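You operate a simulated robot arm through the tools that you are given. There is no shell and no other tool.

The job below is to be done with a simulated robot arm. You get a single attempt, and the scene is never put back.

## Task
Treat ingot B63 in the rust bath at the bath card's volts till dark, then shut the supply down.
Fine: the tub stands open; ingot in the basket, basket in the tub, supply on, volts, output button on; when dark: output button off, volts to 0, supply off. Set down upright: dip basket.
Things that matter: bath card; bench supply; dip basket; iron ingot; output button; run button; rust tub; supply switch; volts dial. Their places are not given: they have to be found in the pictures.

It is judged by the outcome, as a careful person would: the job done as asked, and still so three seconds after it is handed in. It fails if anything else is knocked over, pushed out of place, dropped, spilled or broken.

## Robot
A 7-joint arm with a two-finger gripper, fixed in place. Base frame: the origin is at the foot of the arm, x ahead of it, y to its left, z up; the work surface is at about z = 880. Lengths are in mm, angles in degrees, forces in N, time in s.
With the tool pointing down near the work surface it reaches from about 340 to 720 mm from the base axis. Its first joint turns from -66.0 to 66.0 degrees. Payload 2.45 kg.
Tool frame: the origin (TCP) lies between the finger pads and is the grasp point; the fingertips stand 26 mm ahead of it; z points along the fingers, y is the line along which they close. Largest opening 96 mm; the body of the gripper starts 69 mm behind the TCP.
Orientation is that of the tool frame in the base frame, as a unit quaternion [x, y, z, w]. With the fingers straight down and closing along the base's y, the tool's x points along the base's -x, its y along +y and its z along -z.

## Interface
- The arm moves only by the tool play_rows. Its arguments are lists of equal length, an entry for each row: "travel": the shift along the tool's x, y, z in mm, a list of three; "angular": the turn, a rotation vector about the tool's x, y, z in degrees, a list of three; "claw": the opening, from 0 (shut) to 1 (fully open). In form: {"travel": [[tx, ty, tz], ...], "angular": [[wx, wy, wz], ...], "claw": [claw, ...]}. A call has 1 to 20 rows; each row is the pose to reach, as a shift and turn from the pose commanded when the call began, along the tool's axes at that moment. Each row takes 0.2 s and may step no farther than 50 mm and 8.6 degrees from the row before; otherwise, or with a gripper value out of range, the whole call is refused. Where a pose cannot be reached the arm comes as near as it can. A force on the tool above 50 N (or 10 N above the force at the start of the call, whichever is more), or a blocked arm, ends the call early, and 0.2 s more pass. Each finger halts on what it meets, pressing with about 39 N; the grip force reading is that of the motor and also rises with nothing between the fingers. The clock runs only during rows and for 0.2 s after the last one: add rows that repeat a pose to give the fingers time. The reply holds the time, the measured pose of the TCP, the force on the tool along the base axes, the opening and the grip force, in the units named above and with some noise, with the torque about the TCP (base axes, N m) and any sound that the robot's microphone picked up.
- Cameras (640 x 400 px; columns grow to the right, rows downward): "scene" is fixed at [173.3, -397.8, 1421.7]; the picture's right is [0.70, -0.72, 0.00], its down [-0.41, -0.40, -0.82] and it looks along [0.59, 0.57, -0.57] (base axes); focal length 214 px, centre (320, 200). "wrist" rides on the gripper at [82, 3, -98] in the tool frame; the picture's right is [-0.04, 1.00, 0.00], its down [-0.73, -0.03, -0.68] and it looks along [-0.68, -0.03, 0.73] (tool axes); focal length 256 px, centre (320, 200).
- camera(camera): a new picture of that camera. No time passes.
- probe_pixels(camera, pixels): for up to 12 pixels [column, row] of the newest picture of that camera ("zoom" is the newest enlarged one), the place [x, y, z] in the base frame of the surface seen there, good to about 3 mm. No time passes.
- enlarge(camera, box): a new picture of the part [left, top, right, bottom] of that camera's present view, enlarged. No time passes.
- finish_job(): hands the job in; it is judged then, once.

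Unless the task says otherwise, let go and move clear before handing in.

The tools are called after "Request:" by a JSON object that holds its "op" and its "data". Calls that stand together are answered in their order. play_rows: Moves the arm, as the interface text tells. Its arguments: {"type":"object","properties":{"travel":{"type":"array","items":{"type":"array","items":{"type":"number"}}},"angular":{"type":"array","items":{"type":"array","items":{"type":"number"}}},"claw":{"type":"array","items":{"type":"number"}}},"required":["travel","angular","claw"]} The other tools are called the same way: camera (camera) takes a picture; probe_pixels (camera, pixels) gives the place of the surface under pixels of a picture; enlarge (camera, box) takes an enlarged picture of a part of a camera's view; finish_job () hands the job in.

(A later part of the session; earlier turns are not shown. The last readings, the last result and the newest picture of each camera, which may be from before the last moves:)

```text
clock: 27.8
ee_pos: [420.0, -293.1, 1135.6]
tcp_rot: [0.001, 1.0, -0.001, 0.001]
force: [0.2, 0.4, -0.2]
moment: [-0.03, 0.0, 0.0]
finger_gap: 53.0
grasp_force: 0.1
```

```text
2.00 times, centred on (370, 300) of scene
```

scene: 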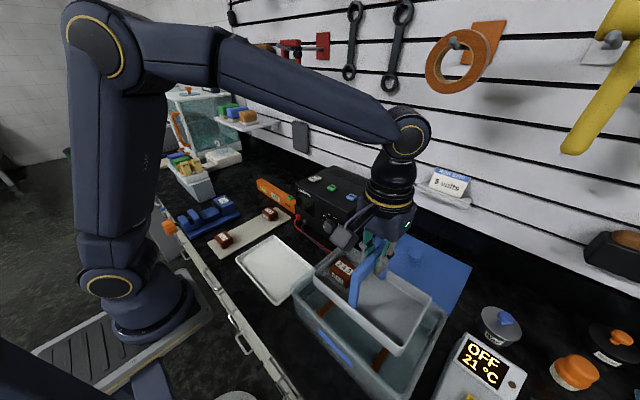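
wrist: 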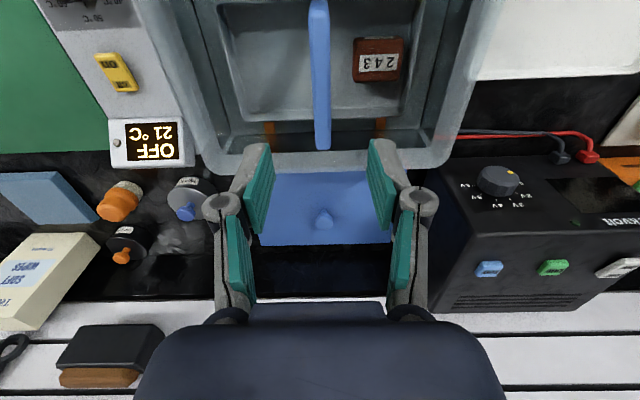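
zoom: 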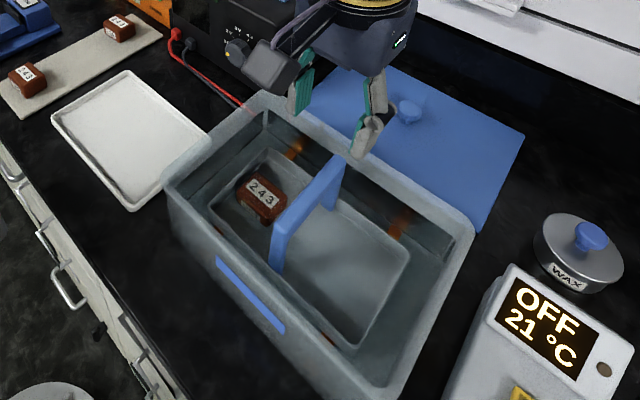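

Basket stands upright in the tub with the ingot. Next, move above the supply switch with fingers closed.

Request:
{"op": "play_rows", "data": {"travel": [[-10, 20, -10], [-30, 56, -25], [-50, 92, -35], [-70, 128, -35], [-90, 164, -35], [-110, 200, -35], [-130, 236, -35], [-145, 272, -35], [-160, 306, -35], [-170, 335, -35], [-175, 355, -35], [-175, 359, -35]], "angular": [[0, 0, 0], [0, 0, 0], [0, 0, 0], [0, 0, 0], [0, 0, 0], [0, 0, 0], [0, 0, 0], [0, 0, 0], [0, 0, 0], [0, 0, 0], [0, 0, 0], [0, 0, 0]], "claw": [0.4, 0.2, 0, 0, 0, 0, 0, 0, 0, 0, 0, 0]}}

Request:
{"op": "camera", "data": {"camera": "wrist"}}

Request:
{"op": "enlarge", "data": {"camera": "scene", "box": [270, 140, 400, 240]}}

```text
clock: 30.4
ee_pos: [595.8, 65.6, 1171.9]
tcp_rot: [0.0, 1.0, 0.0, 0.0]
force: [0.9, 0.3, -0.4]
moment: [0.01, 0.01, 0.01]
finger_gap: 0.0
grasp_force: 28.7
```

```text
taken
```

wrist: 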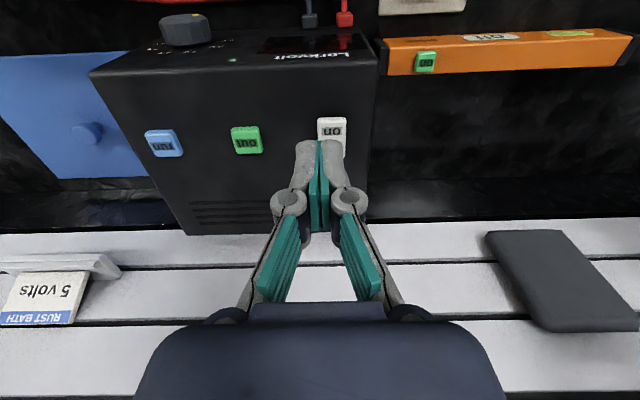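

```text
4.00 times, centred on (335, 190) of scene
```

zoom: 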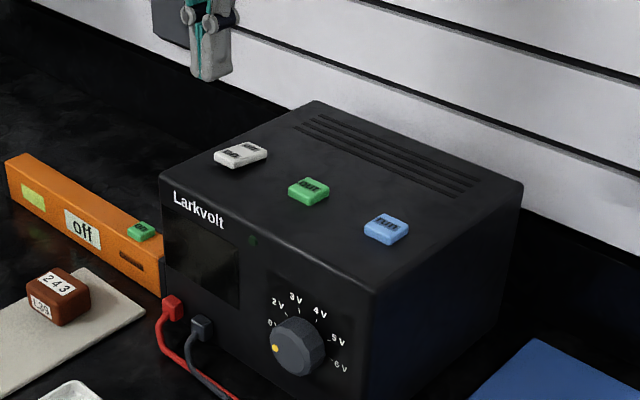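

Request:
{"op": "enlarge", "data": {"camera": "scene", "box": [300, 165, 364, 205]}}

Request:
{"op": "probe_pixels", "data": {"camera": "zoom", "pixels": [[175, 127], [230, 112], [190, 165], [150, 140], [285, 118], [250, 95], [375, 220], [350, 215], [405, 222], [565, 315], [545, 310], [600, 320]]}}

Request:
{"op": "probe_pixels", "data": {"camera": "wrist", "pixels": [[332, 120], [332, 132], [320, 120], [344, 122], [246, 139], [246, 130], [246, 150], [236, 140], [258, 140], [163, 143]]}}

```text
10.00 times, centred on (332, 185) of scene
```

zoom: 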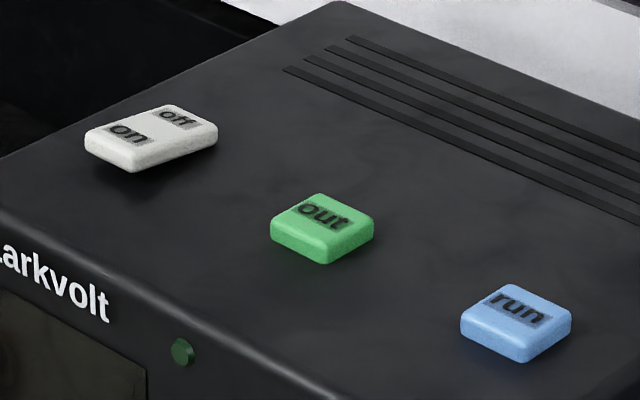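

```text
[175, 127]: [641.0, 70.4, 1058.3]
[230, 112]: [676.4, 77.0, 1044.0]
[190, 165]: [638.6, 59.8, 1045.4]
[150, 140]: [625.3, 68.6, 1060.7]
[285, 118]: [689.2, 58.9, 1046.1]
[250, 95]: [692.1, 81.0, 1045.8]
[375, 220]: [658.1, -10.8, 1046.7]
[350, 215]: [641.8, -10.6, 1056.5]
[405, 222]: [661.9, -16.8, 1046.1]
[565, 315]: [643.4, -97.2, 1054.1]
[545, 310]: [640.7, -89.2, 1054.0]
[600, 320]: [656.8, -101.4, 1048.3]
```

```text
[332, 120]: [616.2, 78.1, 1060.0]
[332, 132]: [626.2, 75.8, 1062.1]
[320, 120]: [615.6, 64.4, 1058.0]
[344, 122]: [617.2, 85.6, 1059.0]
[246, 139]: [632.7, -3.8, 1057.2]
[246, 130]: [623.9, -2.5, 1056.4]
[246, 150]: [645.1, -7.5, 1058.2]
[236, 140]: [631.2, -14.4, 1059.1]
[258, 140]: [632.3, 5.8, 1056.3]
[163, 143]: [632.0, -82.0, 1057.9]
```

The switch "on" half is near (616,72,1060). I'll line up over it, then press in small steps.

Request:
{"op": "play_rows", "data": {"travel": [[-10, 4, 20], [-17, 6.5, 50], [-17, 6.5, 70], [-17, 6.5, 78], [-17, 6.5, 81], [-17, 6.5, 84]], "angular": [[0, 0, 0], [0, 0, 0], [0, 0, 0], [0, 0, 0], [0, 0, 0], [0, 0, 0]], "claw": [0, 0, 0, 0, 0, 0]}}

Request:
{"op": "enlarge", "data": {"camera": "scene", "box": [290, 150, 370, 205]}}

Request:
{"op": "camera", "data": {"camera": "wrist"}}

```text
clock: 31.8
ee_pos: [610.4, 73.7, 1087.4]
tcp_rot: [0.0, 1.0, 0.0, 0.001]
force: [-0.2, -0.1, 1.8]
moment: [0.0, 0.0, -0.02]
finger_gap: 6.1
grasp_force: 28.4
```

```text
7.27 times, centred on (330, 178) of scene
```

zoom: 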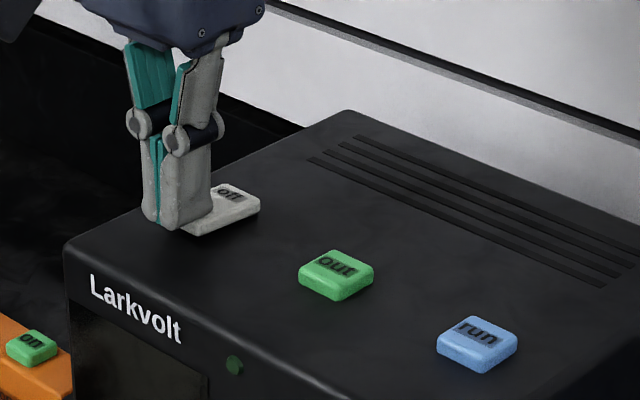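

```text
taken
```

wrist: 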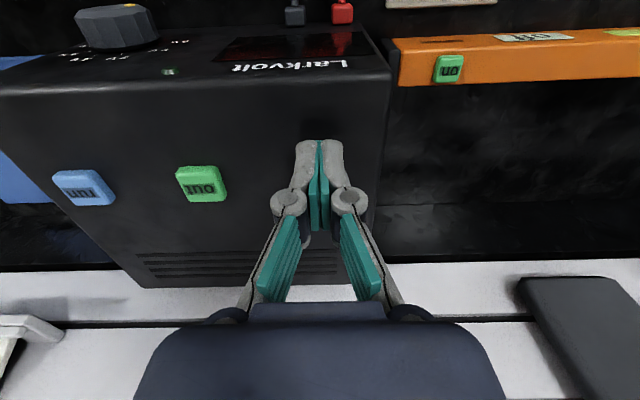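

Tip is on the "on" half (1.8 N). Pressing further in 1.5 mm steps.

Request:
{"op": "play_rows", "data": {"travel": [[0, 0, 1.5], [0, 0, 3], [0, 0, 4.5]], "angular": [[0, 0, 0], [0, 0, 0], [0, 0, 0]], "claw": [0, 0, 0]}}

Request:
{"op": "enlarge", "data": {"camera": "scene", "box": [290, 150, 370, 205]}}

```text
clock: 32.6
ee_pos: [610.8, 73.9, 1084.0]
tcp_rot: [-0.001, 1.0, 0.0, 0.001]
force: [-6.3, 0.0, 14.1]
moment: [-0.01, 0.0, 0.02]
finger_gap: 5.9
grasp_force: 28.1
```

```text
7.27 times, centred on (330, 178) of scene
```

zoom: 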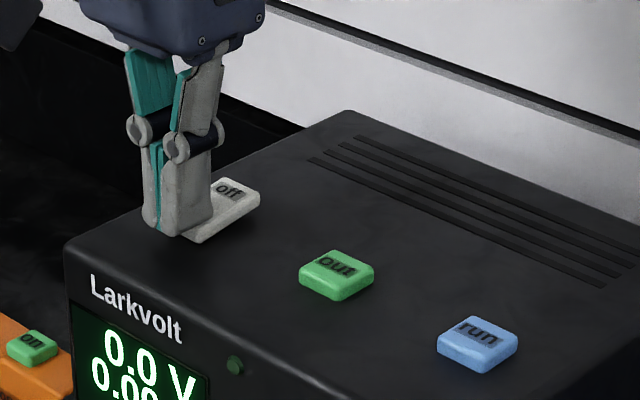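

The display shows 0.0 V: supply is on. Rising, backing off toward the front and rolling the gripper 90° so the wrist camera will sit on the left side for the knob work; also checking where the cables lie.

Request:
{"op": "play_rows", "data": {"travel": [[0, 0, -20], [0, 0, -60], [15, -5, -100], [40, -15, -125], [65, -30, -125], [90, -45, -125], [115, -60, -125], [140, -75, -125], [155, -90, -125], [165, -105, -125], [170, -120, -125], [170, -137, -125], [170, -137, -125]], "angular": [[0, 0, 0], [0, 0, 0], [0, 0, 8], [0, 0, 16], [0, 0, 24], [0, 0, 32], [0, 0, 40], [0, 0, 48], [0, 0, 56], [0, 0, 64], [0, 0, 72], [0, 0, 80], [0, 0, 88]], "claw": [0, 0, 0, 0, 0, 0, 0, 0, 0, 0.2, 0.4, 0.6, 0.65]}}

Request:
{"op": "enlarge", "data": {"camera": "scene", "box": [280, 170, 380, 260]}}

Request:
{"op": "probe_pixels", "data": {"camera": "zoom", "pixels": [[128, 218], [155, 240], [132, 270], [170, 300], [200, 320], [240, 345], [290, 370], [160, 262], [180, 240]]}}

Request:
{"op": "camera", "data": {"camera": "scene"}}

```text
clock: 35.4
ee_pos: [440.5, -63.1, 1205.9]
tcp_rot: [0.696, 0.718, 0.0, 0.001]
force: [0.1, -0.1, -0.1]
moment: [0.02, 0.01, -0.01]
finger_gap: 62.5
grasp_force: 0.1
```

```text
4.44 times, centred on (330, 215) of scene
```

zoom: 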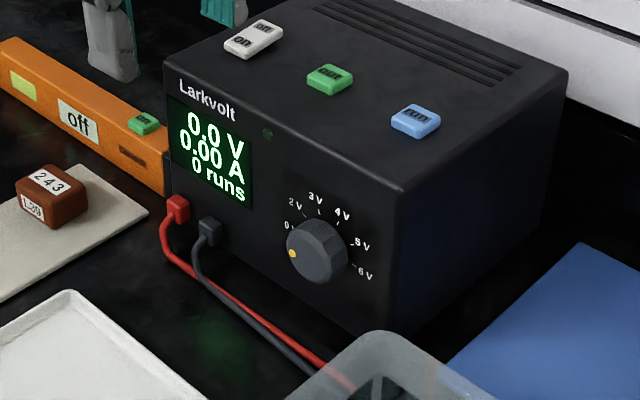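

```text
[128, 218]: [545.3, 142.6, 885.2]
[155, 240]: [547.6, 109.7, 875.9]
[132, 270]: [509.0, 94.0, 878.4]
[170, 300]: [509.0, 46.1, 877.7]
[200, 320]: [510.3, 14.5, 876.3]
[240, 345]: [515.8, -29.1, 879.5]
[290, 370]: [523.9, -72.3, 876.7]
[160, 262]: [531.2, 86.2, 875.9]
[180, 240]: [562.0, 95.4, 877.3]
```

```text
taken
```

scene: 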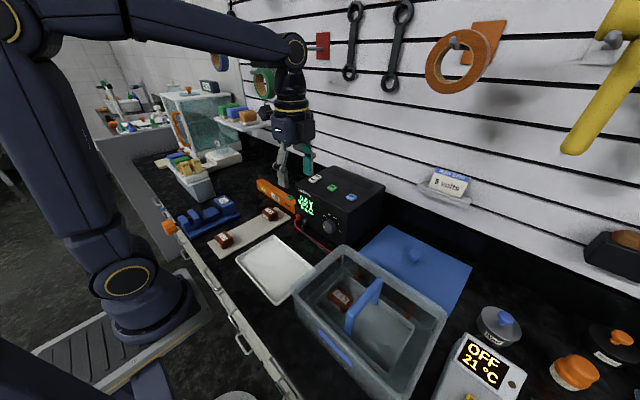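

Display shows 0.0 V / 0.00 A / 0 runs; cables lie low on the bench. Now tilting the tool to horizontal (pointing +x) at a safe height.

Request:
{"op": "play_rows", "data": {"travel": [[0, 10, 0], [0, 20, 0], [0, 30, 0], [0, 40, 0], [0, 50, 0], [0, 60, 0], [0, 65, 0], [0, 70, 0], [0, 70, 0], [0, 70, 0], [0, 70, 0], [0, 70, 0]], "angular": [[-8.18, 0, 0], [-16.36, 0, 0], [-24.5, 0, 0], [-32.7, 0, 0], [-40.9, 0, 0], [-49.1, 0, 0], [-57.3, 0, 0], [-65.5, 0, 0], [-73.6, 0, 0], [-81.8, 0, 0], [-90, 0, 0], [-90, 0, 0]], "claw": [0.65, 0.65, 0.65, 0.65, 0.65, 0.65, 0.65, 0.65, 0.65, 0.65, 0.65, 0.65]}}

Request:
{"op": "camera", "data": {"camera": "scene"}}

Request:
{"op": "camera", "data": {"camera": "wrist"}}

```text
clock: 38.0
ee_pos: [529.2, -68.1, 1213.9]
tcp_rot: [0.491, 0.509, 0.509, 0.491]
force: [-0.9, 0.1, 0.8]
moment: [0.0, -0.01, 0.0]
finger_gap: 62.2
grasp_force: 0.1
out of reach, approached as far as the arm can: row 10, 11, 12
```

```text
taken
```

scene: 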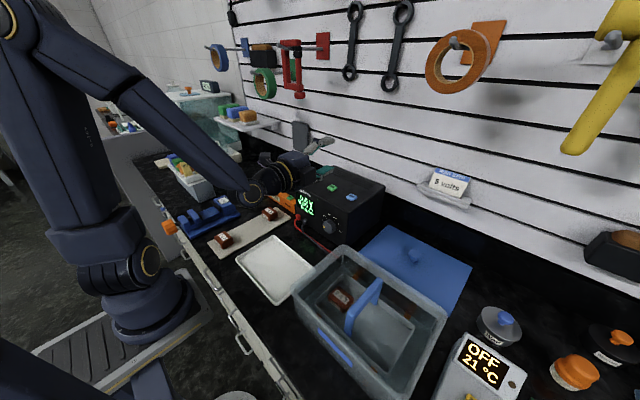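

```text
taken
```

wrist: 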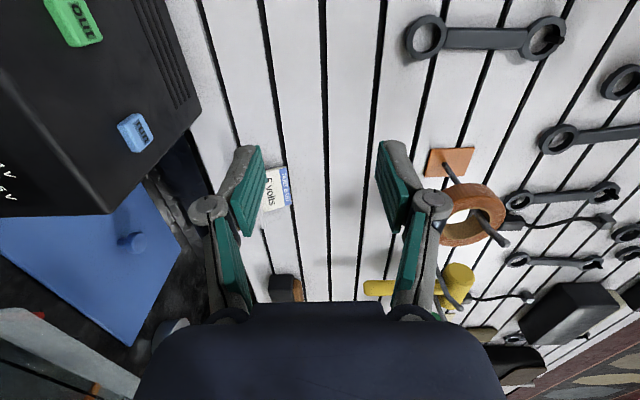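

Horizontal at this height is at the reach limit (529,−68,1214), so I'll use a 45° forward tilt instead, with the fingers closing along y; first ease the tilt back.

Request:
{"op": "play_rows", "data": {"travel": [[0, 0, -2], [0, 0, -4], [0, 0, -6], [0, 0, -8], [0, 0, -10], [0, 0, -10], [0, 0, -10]], "angular": [[7.5, 0, 0], [15, 0, 0], [22.5, 0, 0], [30, 0, 0], [37.5, 0, 0], [45, 0, 0], [45, 0, 0]], "claw": [0.65, 0.65, 0.65, 0.65, 0.65, 0.65, 0.65]}}

Request:
{"op": "play_rows", "data": {"travel": [[0, 0, 0], [0, 0, 0], [0, 0, 0], [0, 0, 0], [0, 0, 0], [0, 0, 0], [0, 0, 0], [0, 0, 0], [0, 0, 0], [0, 0, 0], [0, 0, 0], [0, 0, 0]], "angular": [[0, 0, -8], [0, 0, -16], [0, 0, -24], [0, 0, -32], [0, 0, -40], [0, 0, -48], [0, 0, -56], [0, 0, -64], [0, 0, -72], [0, 0, -80], [0, 0, -88], [0, 0, -88]], "claw": [0.65, 0.65, 0.65, 0.65, 0.65, 0.65, 0.65, 0.65, 0.65, 0.65, 0.65, 0.65]}}

Request:
{"op": "camera", "data": {"camera": "wrist"}}

Request:
{"op": "camera", "data": {"camera": "scene"}}

```text
clock: 39.6
ee_pos: [519.2, -68.2, 1215.2]
tcp_rot: [0.641, 0.665, 0.275, 0.266]
force: [0.1, 0.3, 0.1]
moment: [-0.03, 0.01, -0.01]
finger_gap: 62.5
grasp_force: 0.0
```

```text
clock: 42.2
ee_pos: [519.4, -67.4, 1215.5]
tcp_rot: [-0.001, 0.924, 0.013, 0.383]
force: [0.7, 0.0, 0.7]
moment: [0.02, -0.01, -0.02]
finger_gap: 62.5
grasp_force: 0.0
```

```text
taken
```

wrist: 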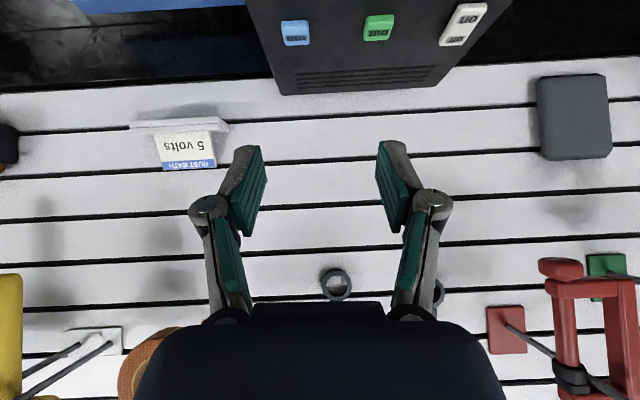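

```text
taken
```

scene: 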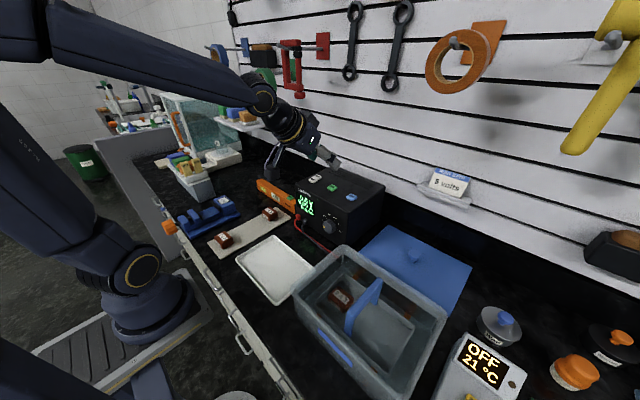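

Tilt is 45° with fingers closing along y. Moving down in front of the knob to a standoff at about (496,−65,1012), straightening the small yaw error.

Request:
{"op": "play_rows", "data": {"travel": [[26.6, -0.5, 21.2], [53.3, -1, 42.4], [79.9, -1.5, 63.6], [106.5, -2, 84.9], [133.2, -2.5, 106.1], [159.8, -3, 127.3], [159.8, -3, 127.3]], "angular": [[0.24, 0, -0.08], [0.47, 0, -0.15], [0.71, 0, -0.23], [0.95, 0, -0.3], [1.18, 0, -0.38], [1.42, 0, -0.46], [1.42, 0, -0.46]], "claw": [0.65, 0.65, 0.65, 0.65, 0.65, 0.65, 0.65]}}

Request:
{"op": "camera", "data": {"camera": "wrist"}}

Request:
{"op": "enlarge", "data": {"camera": "scene", "box": [240, 150, 400, 280]}}

```text
clock: 43.8
ee_pos: [495.7, -67.0, 1013.8]
tcp_rot: [0.001, 0.924, 0.0, 0.383]
force: [0.7, -0.7, -0.5]
moment: [0.0, -0.03, -0.01]
finger_gap: 62.2
grasp_force: 0.0
out of reach, approached as far as the arm can: row 4
```

```text
taken
```

wrist: 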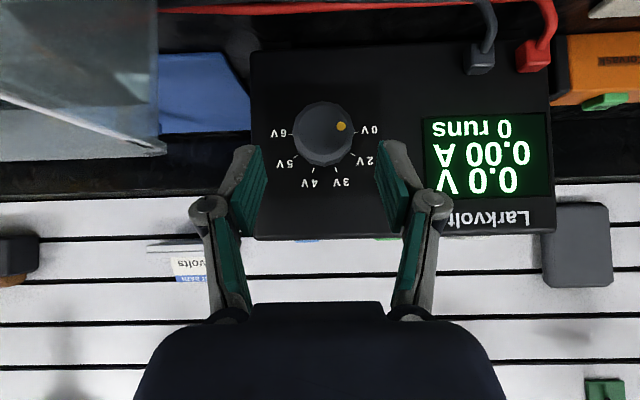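

```text
3.08 times, centred on (320, 215) of scene
```

zoom: 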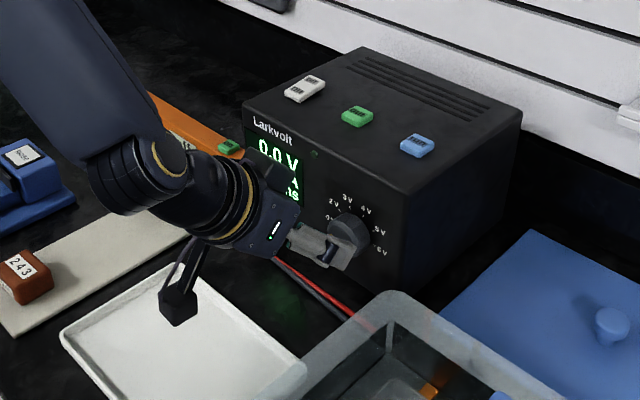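

The panel is seen straight on (upside down): knob at (325,133), ticks 0 at (357,130) and 6V at (290,133). Measuring the knob axis.

Request:
{"op": "enlarge", "data": {"camera": "wrist", "box": [260, 85, 390, 195]}}

Request:
{"op": "probe_pixels", "data": {"camera": "zoom", "pixels": [[318, 180], [318, 90], [318, 240], [235, 180], [405, 180], [382, 150], [200, 180], [455, 180], [225, 285], [445, 240], [300, 330], [365, 320]]}}

```text
3.64 times, centred on (325, 140) of wrist
```

zoom: 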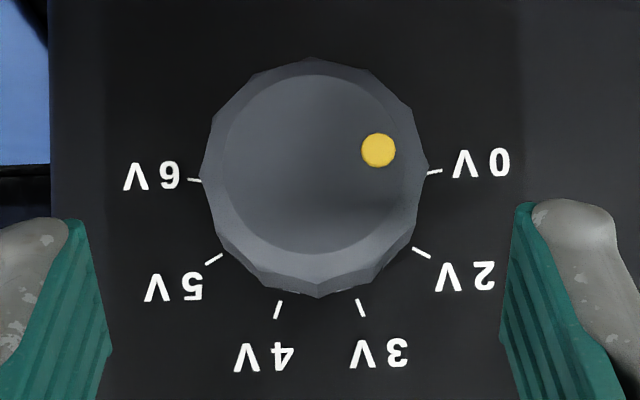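

```text
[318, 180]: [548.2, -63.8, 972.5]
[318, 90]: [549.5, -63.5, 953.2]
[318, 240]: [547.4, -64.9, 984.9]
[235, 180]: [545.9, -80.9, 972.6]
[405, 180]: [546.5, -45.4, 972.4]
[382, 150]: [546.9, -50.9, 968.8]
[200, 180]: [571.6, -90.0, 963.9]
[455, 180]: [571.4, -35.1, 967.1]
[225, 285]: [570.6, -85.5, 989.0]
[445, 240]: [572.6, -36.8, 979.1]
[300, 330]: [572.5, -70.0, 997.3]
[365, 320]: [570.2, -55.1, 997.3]
```

Ticks are spaced 40° (0 at −100°, 5 V at +60°), knob axis ≈ (y −64.5, z 967), diameter ≈47. I need +160° clockwise, as two 80° strokes; first roll to −40° about the knob axis just in front of it.

Request:
{"op": "play_rows", "data": {"travel": [[-1.06, 2.5, 20.15], [-0.83, 7.13, 20.38], [-0.14, 11.68, 21.07], [0.99, 16.04, 22.2], [2.52, 20.15, 23.7], [4.45, 23.9, 25.7], [4.45, 23.9, 25.7]], "angular": [[0, 0, 0], [5.66, 0, -5.66], [11.31, 0, -11.31], [16.97, 0, -16.97], [22.62, 0, -22.62], [28.28, 0, -28.28], [28.28, 0, -28.28]], "claw": [0.75, 0.75, 0.75, 0.75, 0.75, 0.75, 0.75]}}

Request:
{"op": "camera", "data": {"camera": "wrist"}}

Request:
{"op": "enlarge", "data": {"camera": "scene", "box": [240, 150, 400, 280]}}

```text
clock: 45.4
ee_pos: [528.3, -75.1, 985.0]
tcp_rot: [-0.132, 0.869, -0.315, 0.359]
force: [-1.5, 6.4, -1.2]
moment: [0.15, 0.08, 0.23]
finger_gap: 77.8
grasp_force: 4.5
out of reach, approached as far as the arm can: row 5, 6, 7
```

```text
taken
```

wrist: 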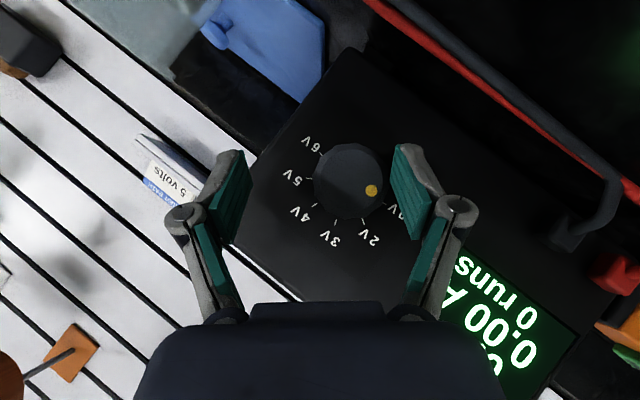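

```text
3.08 times, centred on (320, 215) of scene
```

zoom: 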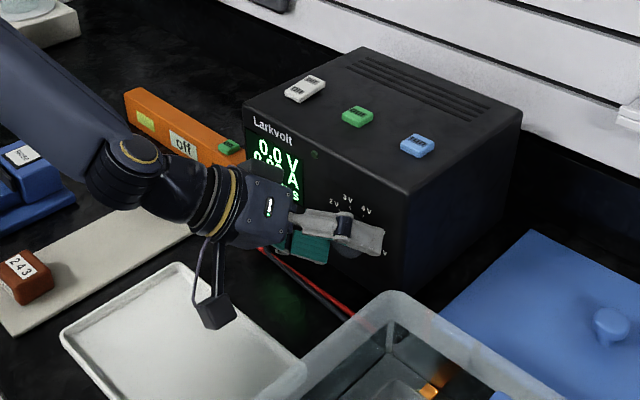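

The −40° roll at this tilt is out of reach and a finger touched the knob (6 N). I'll open fully to clear it, then check the dial.

Request:
{"op": "play_rows", "data": {"travel": [[0, 0, 0], [0, 0, 0], [0, 0, 0]], "angular": [[0, 0, 0], [0, 0, 0], [0, 0, 0]], "claw": [0.9, 1, 1]}}

Request:
{"op": "enlarge", "data": {"camera": "wrist", "box": [270, 110, 480, 250]}}

```text
clock: 46.2
ee_pos: [528.0, -76.2, 986.5]
tcp_rot: [-0.129, 0.869, -0.316, 0.359]
force: [0.2, 0.1, 0.0]
moment: [-0.03, 0.01, 0.02]
finger_gap: 96.2
grasp_force: 0.0
```

```text
2.86 times, centred on (375, 180) of wrist
```

zoom: 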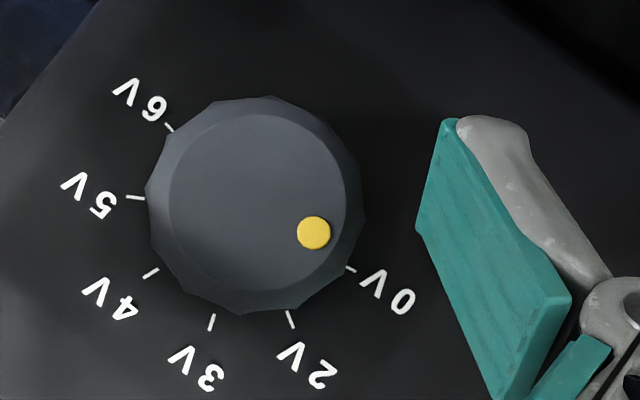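

Pointer still at 0 and contact is gone. Steepening the tilt by 15° by pivoting back about the wrist, which draws the fingers away from the knob.

Request:
{"op": "play_rows", "data": {"travel": [[20, 0, -1], [40, 0, -3.5], [60, 0, -8], [60, 0, -8]], "angular": [[0, 5, 0], [0, 10, 0], [0, 15, 0], [0, 15, 0]], "claw": [1, 1, 1, 1]}}

Request:
{"op": "camera", "data": {"camera": "wrist"}}

Request:
{"op": "enlarge", "data": {"camera": "scene", "box": [240, 150, 400, 280]}}

```text
clock: 47.2
ee_pos: [483.0, -101.6, 959.0]
tcp_rot: [-0.087, 0.908, -0.33, 0.243]
force: [1.7, 2.4, 0.3]
moment: [-0.08, 0.06, 0.04]
finger_gap: 96.2
grasp_force: 0.0
```

```text
taken
```

wrist: 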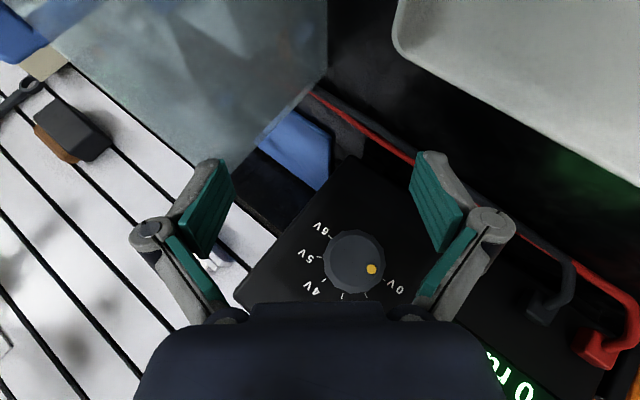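

```text
3.08 times, centred on (320, 215) of scene
```

zoom: 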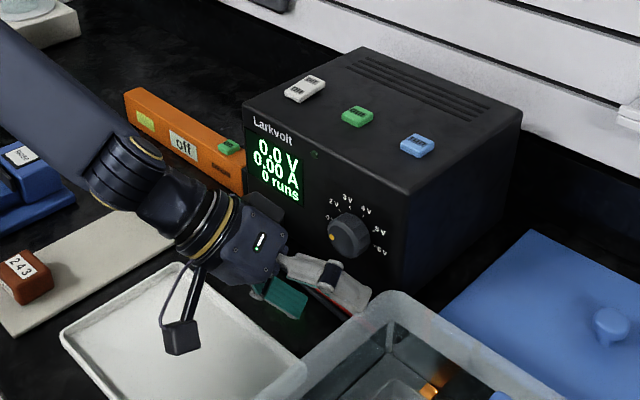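

Close to the tub rim here, so I'll move up and left first, then forward to the standoff in front of the knob at −40° roll, 60° tilt.

Request:
{"op": "play_rows", "data": {"travel": [[-13.5, 7.8, -23.4], [-27, 15.6, -46.8], [-40.5, 23.4, -70.2], [-55, 23.4, -61], [-70.8, 23.4, -52.7], [-70.8, 23.4, -52.7]], "angular": [[0, 0, 0], [0, 0, 0], [0, 0, 0], [0, 0, 0], [0, 0, 0], [0, 0, 0]], "claw": [1, 0.9, 0.8, 0.8, 0.8, 0.8]}}

Request:
{"op": "camera", "data": {"camera": "wrist"}}

Request:
{"op": "enlarge", "data": {"camera": "scene", "box": [240, 150, 400, 280]}}

```text
clock: 48.6
ee_pos: [515.7, -43.2, 995.8]
tcp_rot: [-0.084, 0.916, -0.323, 0.222]
force: [0.3, 0.8, -1.1]
moment: [0.0, 0.01, 0.0]
finger_gap: 76.8
grasp_force: 0.1
out of reach, approached as far as the arm can: row 1, 2, 3, 4, 5
```

```text
taken
```

wrist: 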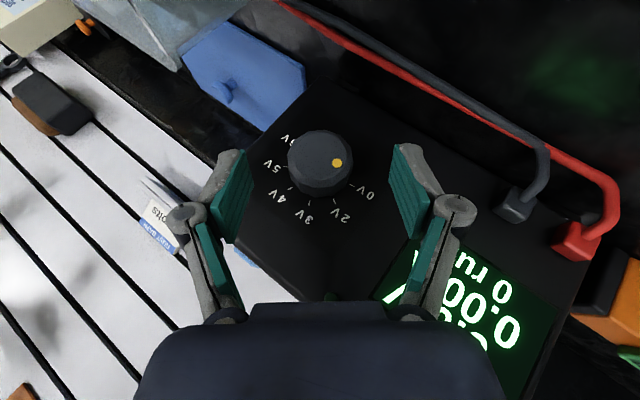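

```text
3.08 times, centred on (320, 215) of scene
```

zoom: 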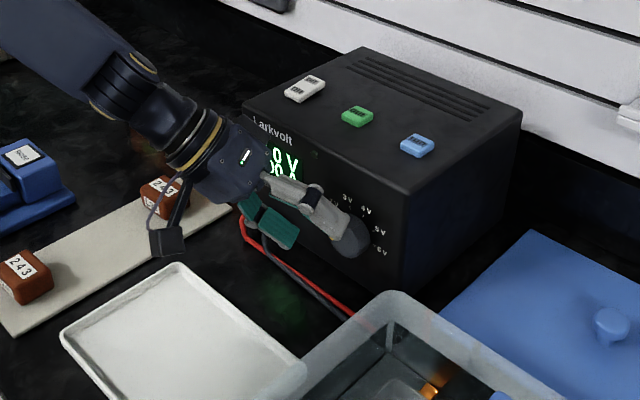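

Still limited at −40°, so I'll use shorter strokes near the vertical: go to −15° roll, 60° tilt, in front of the knob.

Request:
{"op": "play_rows", "data": {"travel": [[-1.8, -4.8, -2.2], [-3.5, -9.7, -4.5], [-5.2, -14.5, -6.7], [-7, -19.3, -8.9], [-7, -19.3, -8.9]], "angular": [[-5.2, -0.65, 3], [-10.35, -1.3, 6], [-15.5, -1.95, 9], [-20.7, -2.6, 12], [-20.7, -2.6, 12]], "claw": [0.8, 0.8, 0.8, 0.8, 0.8]}}

Request:
{"op": "camera", "data": {"camera": "wrist"}}

```text
clock: 49.8
ee_pos: [518.6, -38.9, 1026.4]
tcp_rot: [-0.042, 0.951, -0.133, 0.276]
force: [0.6, 0.3, -0.6]
moment: [-0.01, -0.01, -0.02]
finger_gap: 76.7
grasp_force: 0.2
```

```text
taken
```

wrist: 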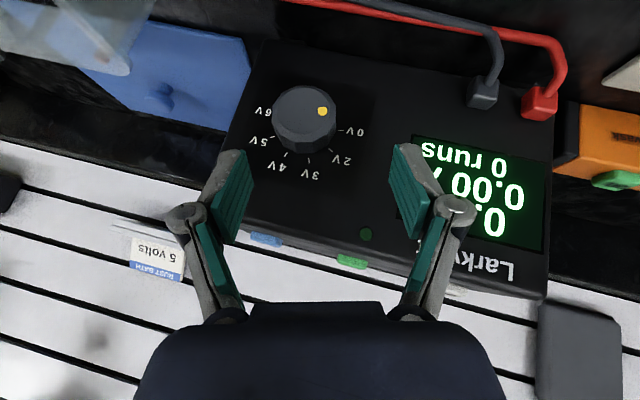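

Reached −16° roll, 57.6° tilt. Shifting sideways so the knob axis lies between the fingers before moving in.

Request:
{"op": "play_rows", "data": {"travel": [[5.5, -4.2, 8], [11, -8.3, 15.7], [11, -8.3, 30], [11, -8.3, 30]], "angular": [[0, 0, 0], [0, 0, 0], [0, 0, 0], [0, 0, 0]], "claw": [0.8, 0.8, 0.8, 0.8]}}

Request:
{"op": "camera", "data": {"camera": "wrist"}}

Request:
{"op": "enlarge", "data": {"camera": "scene", "box": [270, 170, 390, 260]}}

```text
clock: 50.8
ee_pos: [527.0, -55.3, 999.3]
tcp_rot: [-0.042, 0.951, -0.132, 0.277]
force: [0.3, -0.1, 0.3]
moment: [-0.01, 0.01, 0.02]
finger_gap: 76.9
grasp_force: 0.0
```

```text
taken
```

wrist: 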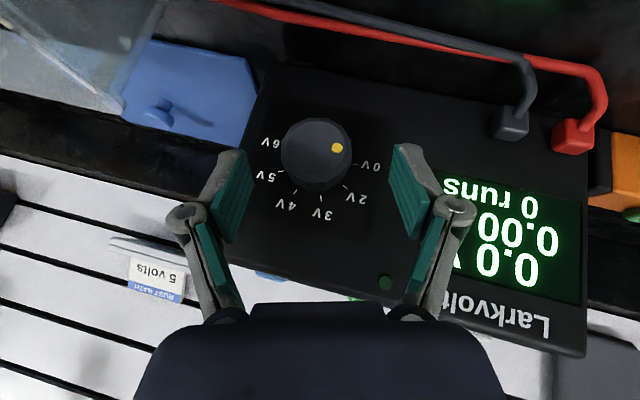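

```text
4.44 times, centred on (330, 215) of scene
```

zoom: 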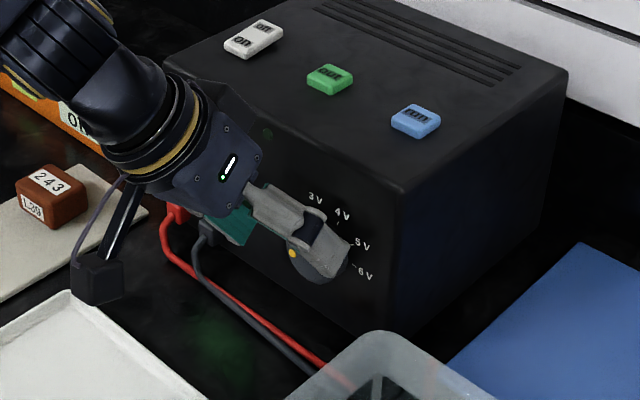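

Knob (317,152) is centred between the pads. Advancing around it, then closing.

Request:
{"op": "play_rows", "data": {"travel": [[0, 0, 12], [0, 0, 22], [0, 0, 30], [0, 0, 30]], "angular": [[0, 0, 0], [0, 0, 0], [0, 0, 0], [0, 0, 0]], "claw": [0.8, 0.8, 0.8, 0.8]}}

Request:
{"op": "play_rows", "data": {"travel": [[0, 0, 0], [0, 0, 0], [0, 0, 0], [0, 0, 0]], "angular": [[0, 0, 0], [0, 0, 0], [0, 0, 0], [0, 0, 0]], "claw": [0.6, 0.5, 0.4, 0.4]}}

Request:
{"op": "camera", "data": {"camera": "wrist"}}

Request:
{"op": "enlarge", "data": {"camera": "scene", "box": [270, 170, 390, 260]}}

```text
clock: 51.8
ee_pos: [540.4, -61.8, 975.2]
tcp_rot: [-0.042, 0.951, -0.132, 0.276]
force: [-0.4, 0.5, 0.5]
moment: [0.01, 0.04, -0.02]
finger_gap: 77.0
grasp_force: 0.0
```

```text
clock: 52.8
ee_pos: [542.0, -62.4, 976.5]
tcp_rot: [-0.041, 0.951, -0.133, 0.277]
force: [0.6, -8.7, 1.8]
moment: [-0.1, -0.13, -0.12]
finger_gap: 44.2
grasp_force: 4.6
```

```text
taken
```

wrist: 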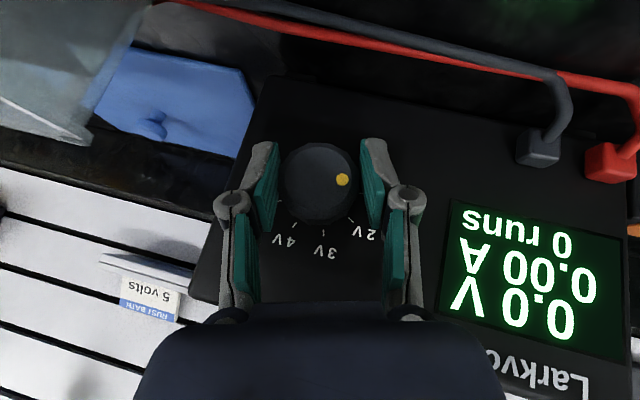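

```text
4.44 times, centred on (330, 215) of scene
```

zoom: 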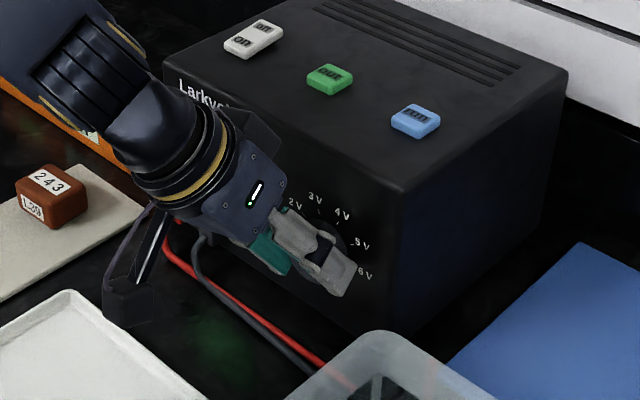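

Right finger touches first (−8.7 N in y), so I shift about 1.5 mm that way and close firmly.

Request:
{"op": "play_rows", "data": {"travel": [[0, -1.5, 0], [0, -1.5, 0], [0, -1.5, 0], [0, -1.5, 0]], "angular": [[0, 0, 0], [0, 0, 0], [0, 0, 0], [0, 0, 0]], "claw": [0.4, 0.3, 0.3, 0.3]}}

```text
clock: 53.8
ee_pos: [540.6, -63.9, 974.9]
tcp_rot: [-0.041, 0.951, -0.134, 0.277]
force: [-7.4, -7.6, 8.8]
moment: [-0.11, -0.02, -0.09]
finger_gap: 42.3
grasp_force: 44.6
```

Knob is gripped (42.3 mm). Turning +40° clockwise about the knob axis.

Request:
{"op": "play_rows", "data": {"travel": [[0.06, -1.15, 0.08], [0.2, -2.28, 0.29], [0.42, -3.37, 0.63], [0.73, -4.38, 1.09], [1.1, -5.31, 1.67], [1.1, -5.31, 1.67]], "angular": [[-6.75, -0.05, 4.29], [-13.5, -0.1, 8.58], [-20.26, -0.14, 12.86], [-27, -0.19, 17.15], [-33.8, -0.24, 21.4], [-33.8, -0.24, 21.4]], "claw": [0.3, 0.3, 0.3, 0.3, 0.3, 0.3]}}

Request:
{"op": "camera", "data": {"camera": "wrist"}}

Request:
{"op": "enlarge", "data": {"camera": "scene", "box": [270, 150, 410, 280]}}

```text
clock: 55.2
ee_pos: [540.8, -68.0, 975.9]
tcp_rot: [0.053, 0.938, 0.203, 0.275]
force: [-15.9, 2.2, 17.5]
moment: [0.0, 0.03, -0.13]
finger_gap: 42.1
grasp_force: 44.8
```

```text
taken
```

wrist: 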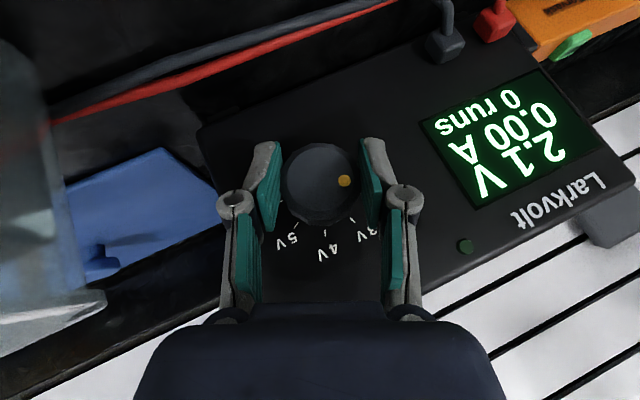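

```text
3.08 times, centred on (340, 215) of scene
```

zoom: 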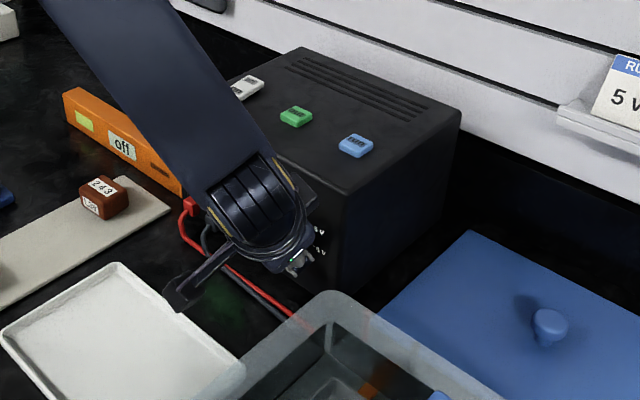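

Display reads 2.1 V after 40°, so the dial is continuous and my turn tracks well. Opening, rolling back −40° around the knob, and regripping.

Request:
{"op": "play_rows", "data": {"travel": [[0, 0, 0], [0, 0, 0], [1.26, 0, -0.8], [1.29, 1.18, -0.74], [1.4, 2.31, -0.54], [1.6, 3.4, -0.2], [1.88, 4.43, 0.26], [2.23, 5.37, 0.83], [2.23, 5.37, 0.83]], "angular": [[0, 0, 0], [0, 0, 0], [0, 0, 0], [6.75, 0.05, -4.29], [13.5, 0.1, -8.58], [20.26, 0.14, -12.86], [27, 0.19, -17.15], [33.8, 0.24, -21.4], [33.8, 0.24, -21.4]], "claw": [0.7, 0.8, 0.8, 0.8, 0.8, 0.8, 0.8, 0.8, 0.8]}}

Request:
{"op": "enlarge", "data": {"camera": "wrist", "box": [200, 100, 620, 340]}}

```text
clock: 57.2
ee_pos: [539.5, -62.7, 975.2]
tcp_rot: [-0.041, 0.951, -0.134, 0.277]
force: [0.5, 0.7, -0.6]
moment: [0.01, -0.02, 0.0]
finger_gap: 76.7
grasp_force: 0.1
```

```text
1.52 times, centred on (410, 220) of wrist
```

zoom: 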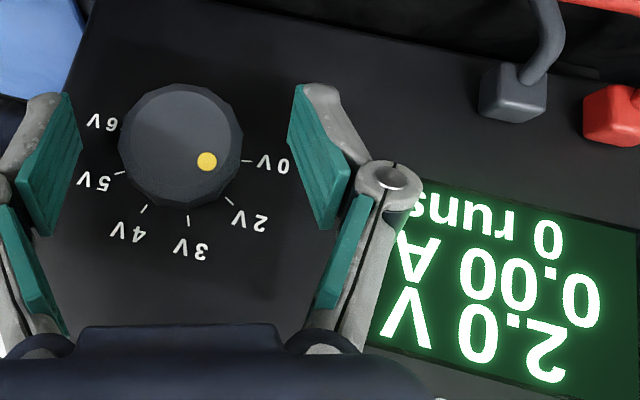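

Dial snapped to 2.0 V on release. Next 40° stroke: close, turn, check.

Request:
{"op": "play_rows", "data": {"travel": [[0, 0, 0], [0, 0, 0], [0, 0, 0], [0, 0, 0], [0.06, -1.15, 0.08], [0.2, -2.28, 0.29], [0.42, -3.37, 0.63], [0.73, -4.38, 1.09], [1.1, -5.31, 1.67], [1.1, -5.31, 1.67]], "angular": [[0, 0, 0], [0, 0, 0], [0, 0, 0], [0, 0, 0], [-6.75, -0.05, 4.29], [-13.5, -0.1, 8.58], [-20.26, -0.14, 12.86], [-27, -0.19, 17.15], [-33.8, -0.24, 21.4], [-33.8, -0.24, 21.4]], "claw": [0.6, 0.45, 0.3, 0.3, 0.3, 0.3, 0.3, 0.3, 0.3, 0.3]}}

Request:
{"op": "enlarge", "data": {"camera": "wrist", "box": [200, 60, 620, 300]}}

```text
clock: 59.4
ee_pos: [539.8, -67.4, 975.9]
tcp_rot: [0.053, 0.939, 0.204, 0.273]
force: [-16.4, 10.5, 24.4]
moment: [0.13, -0.08, -0.04]
finger_gap: 43.2
grasp_force: 45.0
```

```text
1.52 times, centred on (410, 180) of wrist
```

zoom: 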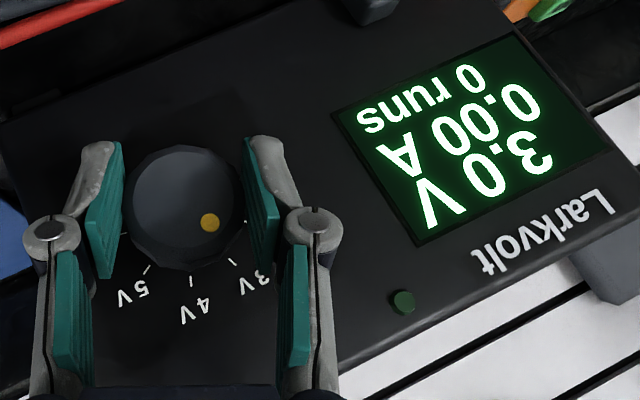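

3.0 V. Slight side load suggests the axis is ~2 mm higher than assumed; I'll correct that. Opening and rolling back for the next stroke.

Request:
{"op": "play_rows", "data": {"travel": [[0, 0, 0], [0, 0, 0], [0.84, 0, -0.54], [0.87, 1.16, -0.47], [0.98, 2.29, -0.27], [1.18, 3.38, 0.07], [1.46, 4.41, 0.53], [1.81, 5.35, 1.1], [1.81, 5.35, 1.1]], "angular": [[0, 0, 0], [0, 0, 0], [0, 0, 0], [6.75, 0.05, -4.29], [13.5, 0.1, -8.58], [20.26, 0.14, -12.86], [27, 0.19, -17.15], [33.8, 0.24, -21.4], [33.8, 0.24, -21.4]], "claw": [0.7, 0.8, 0.8, 0.8, 0.8, 0.8, 0.8, 0.8, 0.8]}}

Request:
{"op": "play_rows", "data": {"travel": [[0, 0, 0], [0, 0, 0], [0, 0, 0], [0, 0, 0], [0.04, -0.87, 0.05], [0.14, -1.72, 0.2], [0.3, -2.54, 0.45], [0.53, -3.31, 0.79], [0.81, -4.01, 1.22], [0.81, -4.01, 1.22]], "angular": [[0, 0, 0], [0, 0, 0], [0, 0, 0], [0, 0, 0], [-6.75, -0.05, 4.29], [-13.5, -0.1, 8.58], [-20.26, -0.14, 12.86], [-27, -0.19, 17.15], [-33.8, -0.24, 21.4], [-33.8, -0.24, 21.4]], "claw": [0.6, 0.45, 0.3, 0.3, 0.3, 0.3, 0.3, 0.3, 0.3, 0.3]}}

Request:
{"op": "enlarge", "data": {"camera": "wrist", "box": [200, 60, 620, 300]}}

```text
clock: 61.4
ee_pos: [539.4, -63.5, 976.5]
tcp_rot: [-0.043, 0.951, -0.133, 0.276]
force: [-0.7, 0.3, -1.2]
moment: [-0.01, -0.01, 0.0]
finger_gap: 76.9
grasp_force: 0.0
```

```text
clock: 63.6
ee_pos: [537.8, -68.0, 975.7]
tcp_rot: [0.055, 0.939, 0.202, 0.275]
force: [-6.4, -5.2, 21.1]
moment: [0.03, -0.16, -0.38]
finger_gap: 42.5
grasp_force: 44.5
```

```text
1.52 times, centred on (410, 180) of wrist
```

zoom: 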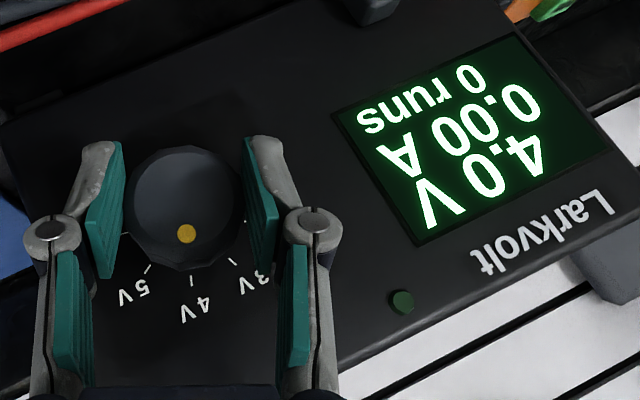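

4.0 V with less side load. One more stroke to 5 V.

Request:
{"op": "play_rows", "data": {"travel": [[0, 0, 0], [0, 0, 0], [0, 0, 0], [0.03, 0.87, 0.06], [0.12, 1.72, 0.22], [0.27, 2.54, 0.48], [0.48, 3.31, 0.83], [0.75, 4.01, 1.27], [0.75, 4.01, 1.27]], "angular": [[0, 0, 0], [0, 0, 0], [0, 0, 0], [6.75, 0.05, -4.29], [13.5, 0.1, -8.58], [20.26, 0.14, -12.86], [27, 0.19, -17.15], [33.8, 0.24, -21.4], [33.8, 0.24, -21.4]], "claw": [0.7, 0.8, 0.8, 0.8, 0.8, 0.8, 0.8, 0.8, 0.8]}}

Request:
{"op": "play_rows", "data": {"travel": [[0, 0, 0], [0, 0, 0], [0, 0, 0], [0, 0, 0], [0.04, -0.87, 0.05], [0.14, -1.72, 0.2], [0.3, -2.54, 0.45], [0.53, -3.31, 0.79], [0.81, -4.01, 1.22], [0.81, -4.01, 1.22]], "angular": [[0, 0, 0], [0, 0, 0], [0, 0, 0], [0, 0, 0], [-6.75, -0.05, 4.29], [-13.5, -0.1, 8.58], [-20.26, -0.14, 12.86], [-27, -0.19, 17.15], [-33.8, -0.24, 21.4], [-33.8, -0.24, 21.4]], "claw": [0.6, 0.45, 0.3, 0.3, 0.3, 0.3, 0.3, 0.3, 0.3, 0.3]}}

Request:
{"op": "enlarge", "data": {"camera": "wrist", "box": [200, 60, 620, 300]}}

```text
clock: 65.6
ee_pos: [539.1, -63.3, 974.5]
tcp_rot: [-0.042, 0.951, -0.132, 0.277]
force: [0.4, 0.2, 0.1]
moment: [0.02, 0.02, 0.01]
finger_gap: 76.7
grasp_force: 0.0
```

```text
clock: 67.8
ee_pos: [538.0, -66.8, 974.6]
tcp_rot: [0.055, 0.939, 0.201, 0.274]
force: [-0.1, -0.1, -0.4]
moment: [0.03, 0.22, -0.59]
finger_gap: 42.0
grasp_force: 45.4
```

```text
1.52 times, centred on (410, 180) of wrist
```

zoom: 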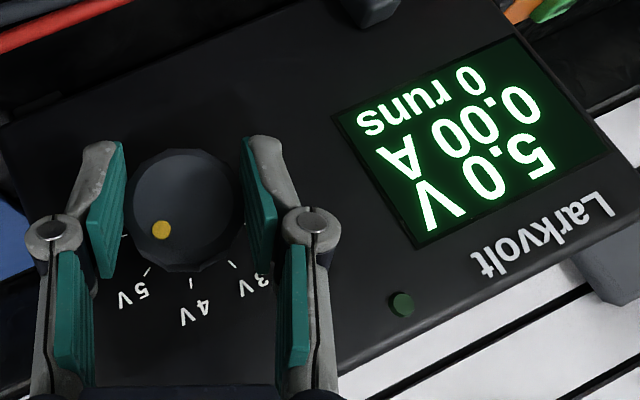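

5.0 V reached. Releasing, rolling back and withdrawing from the knob.

Request:
{"op": "play_rows", "data": {"travel": [[0, 0, 0], [0, 0, 0], [0, 0, 0], [0.03, 0.87, 0.06], [0.12, 1.72, 0.22], [0.27, 2.54, 0.48], [0.48, 3.31, 0.83], [0.75, 4.01, 1.27], [2.7, 15, -15.2], [5.15, 28.8, -35.8], [5.15, 28.8, -35.8]], "angular": [[0, 0, 0], [0, 0, 0], [0, 0, 0], [6.75, 0.05, -4.29], [13.5, 0.1, -8.58], [20.26, 0.14, -12.86], [27, 0.19, -17.15], [33.8, 0.24, -21.4], [33.8, 0.24, -21.4], [33.8, 0.24, -21.4], [33.8, 0.24, -21.4]], "claw": [0.7, 0.8, 0.8, 0.8, 0.8, 0.8, 0.8, 0.8, 0.8, 0.8, 0.8]}}

Request:
{"op": "camera", "data": {"camera": "wrist"}}

Request:
{"op": "camera", "data": {"camera": "scene"}}

```text
clock: 70.2
ee_pos: [515.8, -52.3, 1012.7]
tcp_rot: [-0.042, 0.951, -0.133, 0.276]
force: [-0.3, -0.1, -0.4]
moment: [0.01, -0.02, 0.01]
finger_gap: 77.0
grasp_force: 0.1
```

```text
taken
```

wrist: 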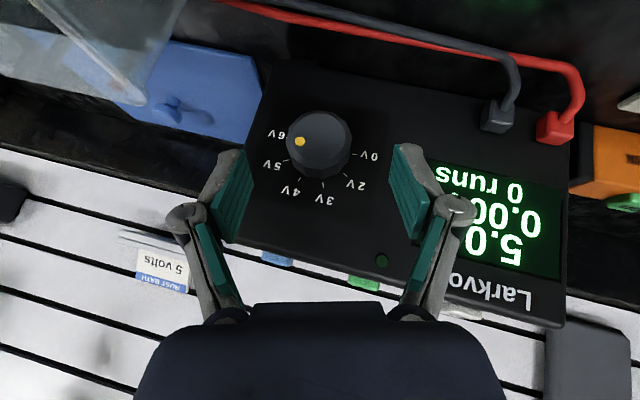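

```text
taken
```

scene: 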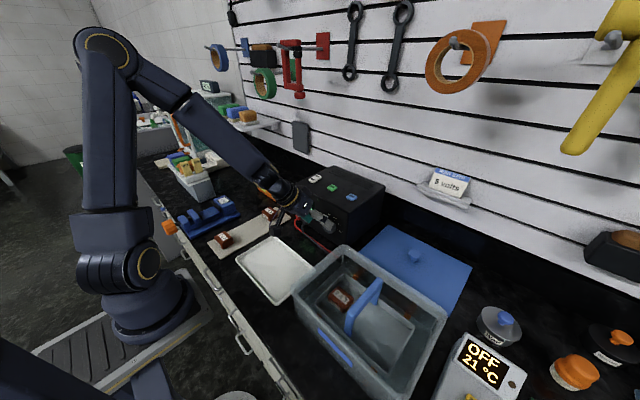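

Dial pointer at 5V and display 5.0. Rising, straightening to vertical and moving above the green "out" button with fingers closed.

Request:
{"op": "play_rows", "data": {"travel": [[-20.2, -10.8, -31.9], [-40.4, -21.7, -63.8], [-60.5, -32.5, -95.6], [-80.7, -43.3, -127.5], [-99.6, -33.5, -113.9], [-118.5, -23.7, -100.3], [-137.5, -13.9, -86.8], [-156.4, -4.1, -73.2], [-175.3, 5.7, -59.6], [-175.3, 5.7, -59.6]], "angular": [[0, 0, 0], [0, 0, 0], [0, 0, 0], [0, 0, 0], [-3.1, 6.44, 0.98], [-6.2, 12.9, 1.96], [-9.3, 19.3, 2.94], [-12.4, 25.8, 3.92], [-15.5, 32.2, 4.9], [-15.5, 32.2, 4.9]], "claw": [0.8, 0.6, 0.4, 0.2, 0, 0, 0, 0, 0, 0]}}

Request:
{"op": "camera", "data": {"camera": "wrist"}}

Request:
{"op": "enlarge", "data": {"camera": "scene", "box": [270, 130, 410, 250]}}

```text
clock: 72.4
ee_pos: [631.5, -8.9, 1148.3]
tcp_rot: [0.0, 1.0, 0.001, 0.0]
force: [-0.6, 0.4, -0.1]
moment: [-0.04, 0.0, 0.0]
finger_gap: 0.2
grasp_force: 28.6
```

```text
taken
```

wrist: 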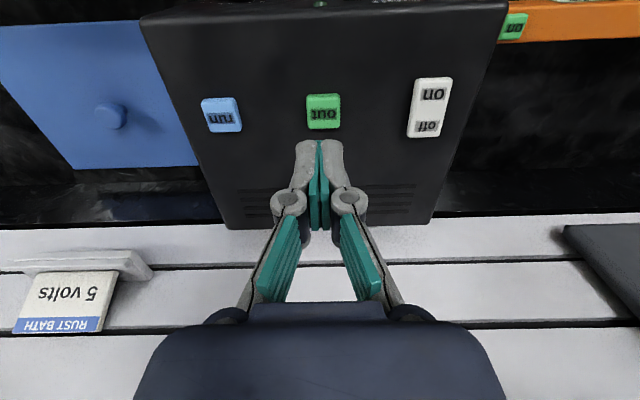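

```text
3.33 times, centred on (340, 190) of scene
```

zoom: 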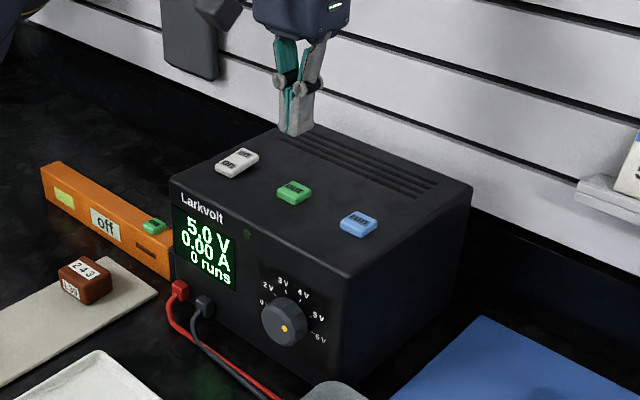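

Request:
{"op": "probe_pixels", "data": {"camera": "wrist", "pixels": [[323, 111], [308, 111], [338, 111], [323, 98], [323, 125], [433, 92], [428, 126], [420, 85], [445, 85]]}}

```text
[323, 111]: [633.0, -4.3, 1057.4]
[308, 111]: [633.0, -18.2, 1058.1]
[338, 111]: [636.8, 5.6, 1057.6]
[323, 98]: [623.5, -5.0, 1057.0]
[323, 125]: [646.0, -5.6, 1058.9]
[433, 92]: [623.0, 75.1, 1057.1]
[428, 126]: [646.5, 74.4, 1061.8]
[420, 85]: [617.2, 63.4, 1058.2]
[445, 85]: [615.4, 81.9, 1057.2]
```

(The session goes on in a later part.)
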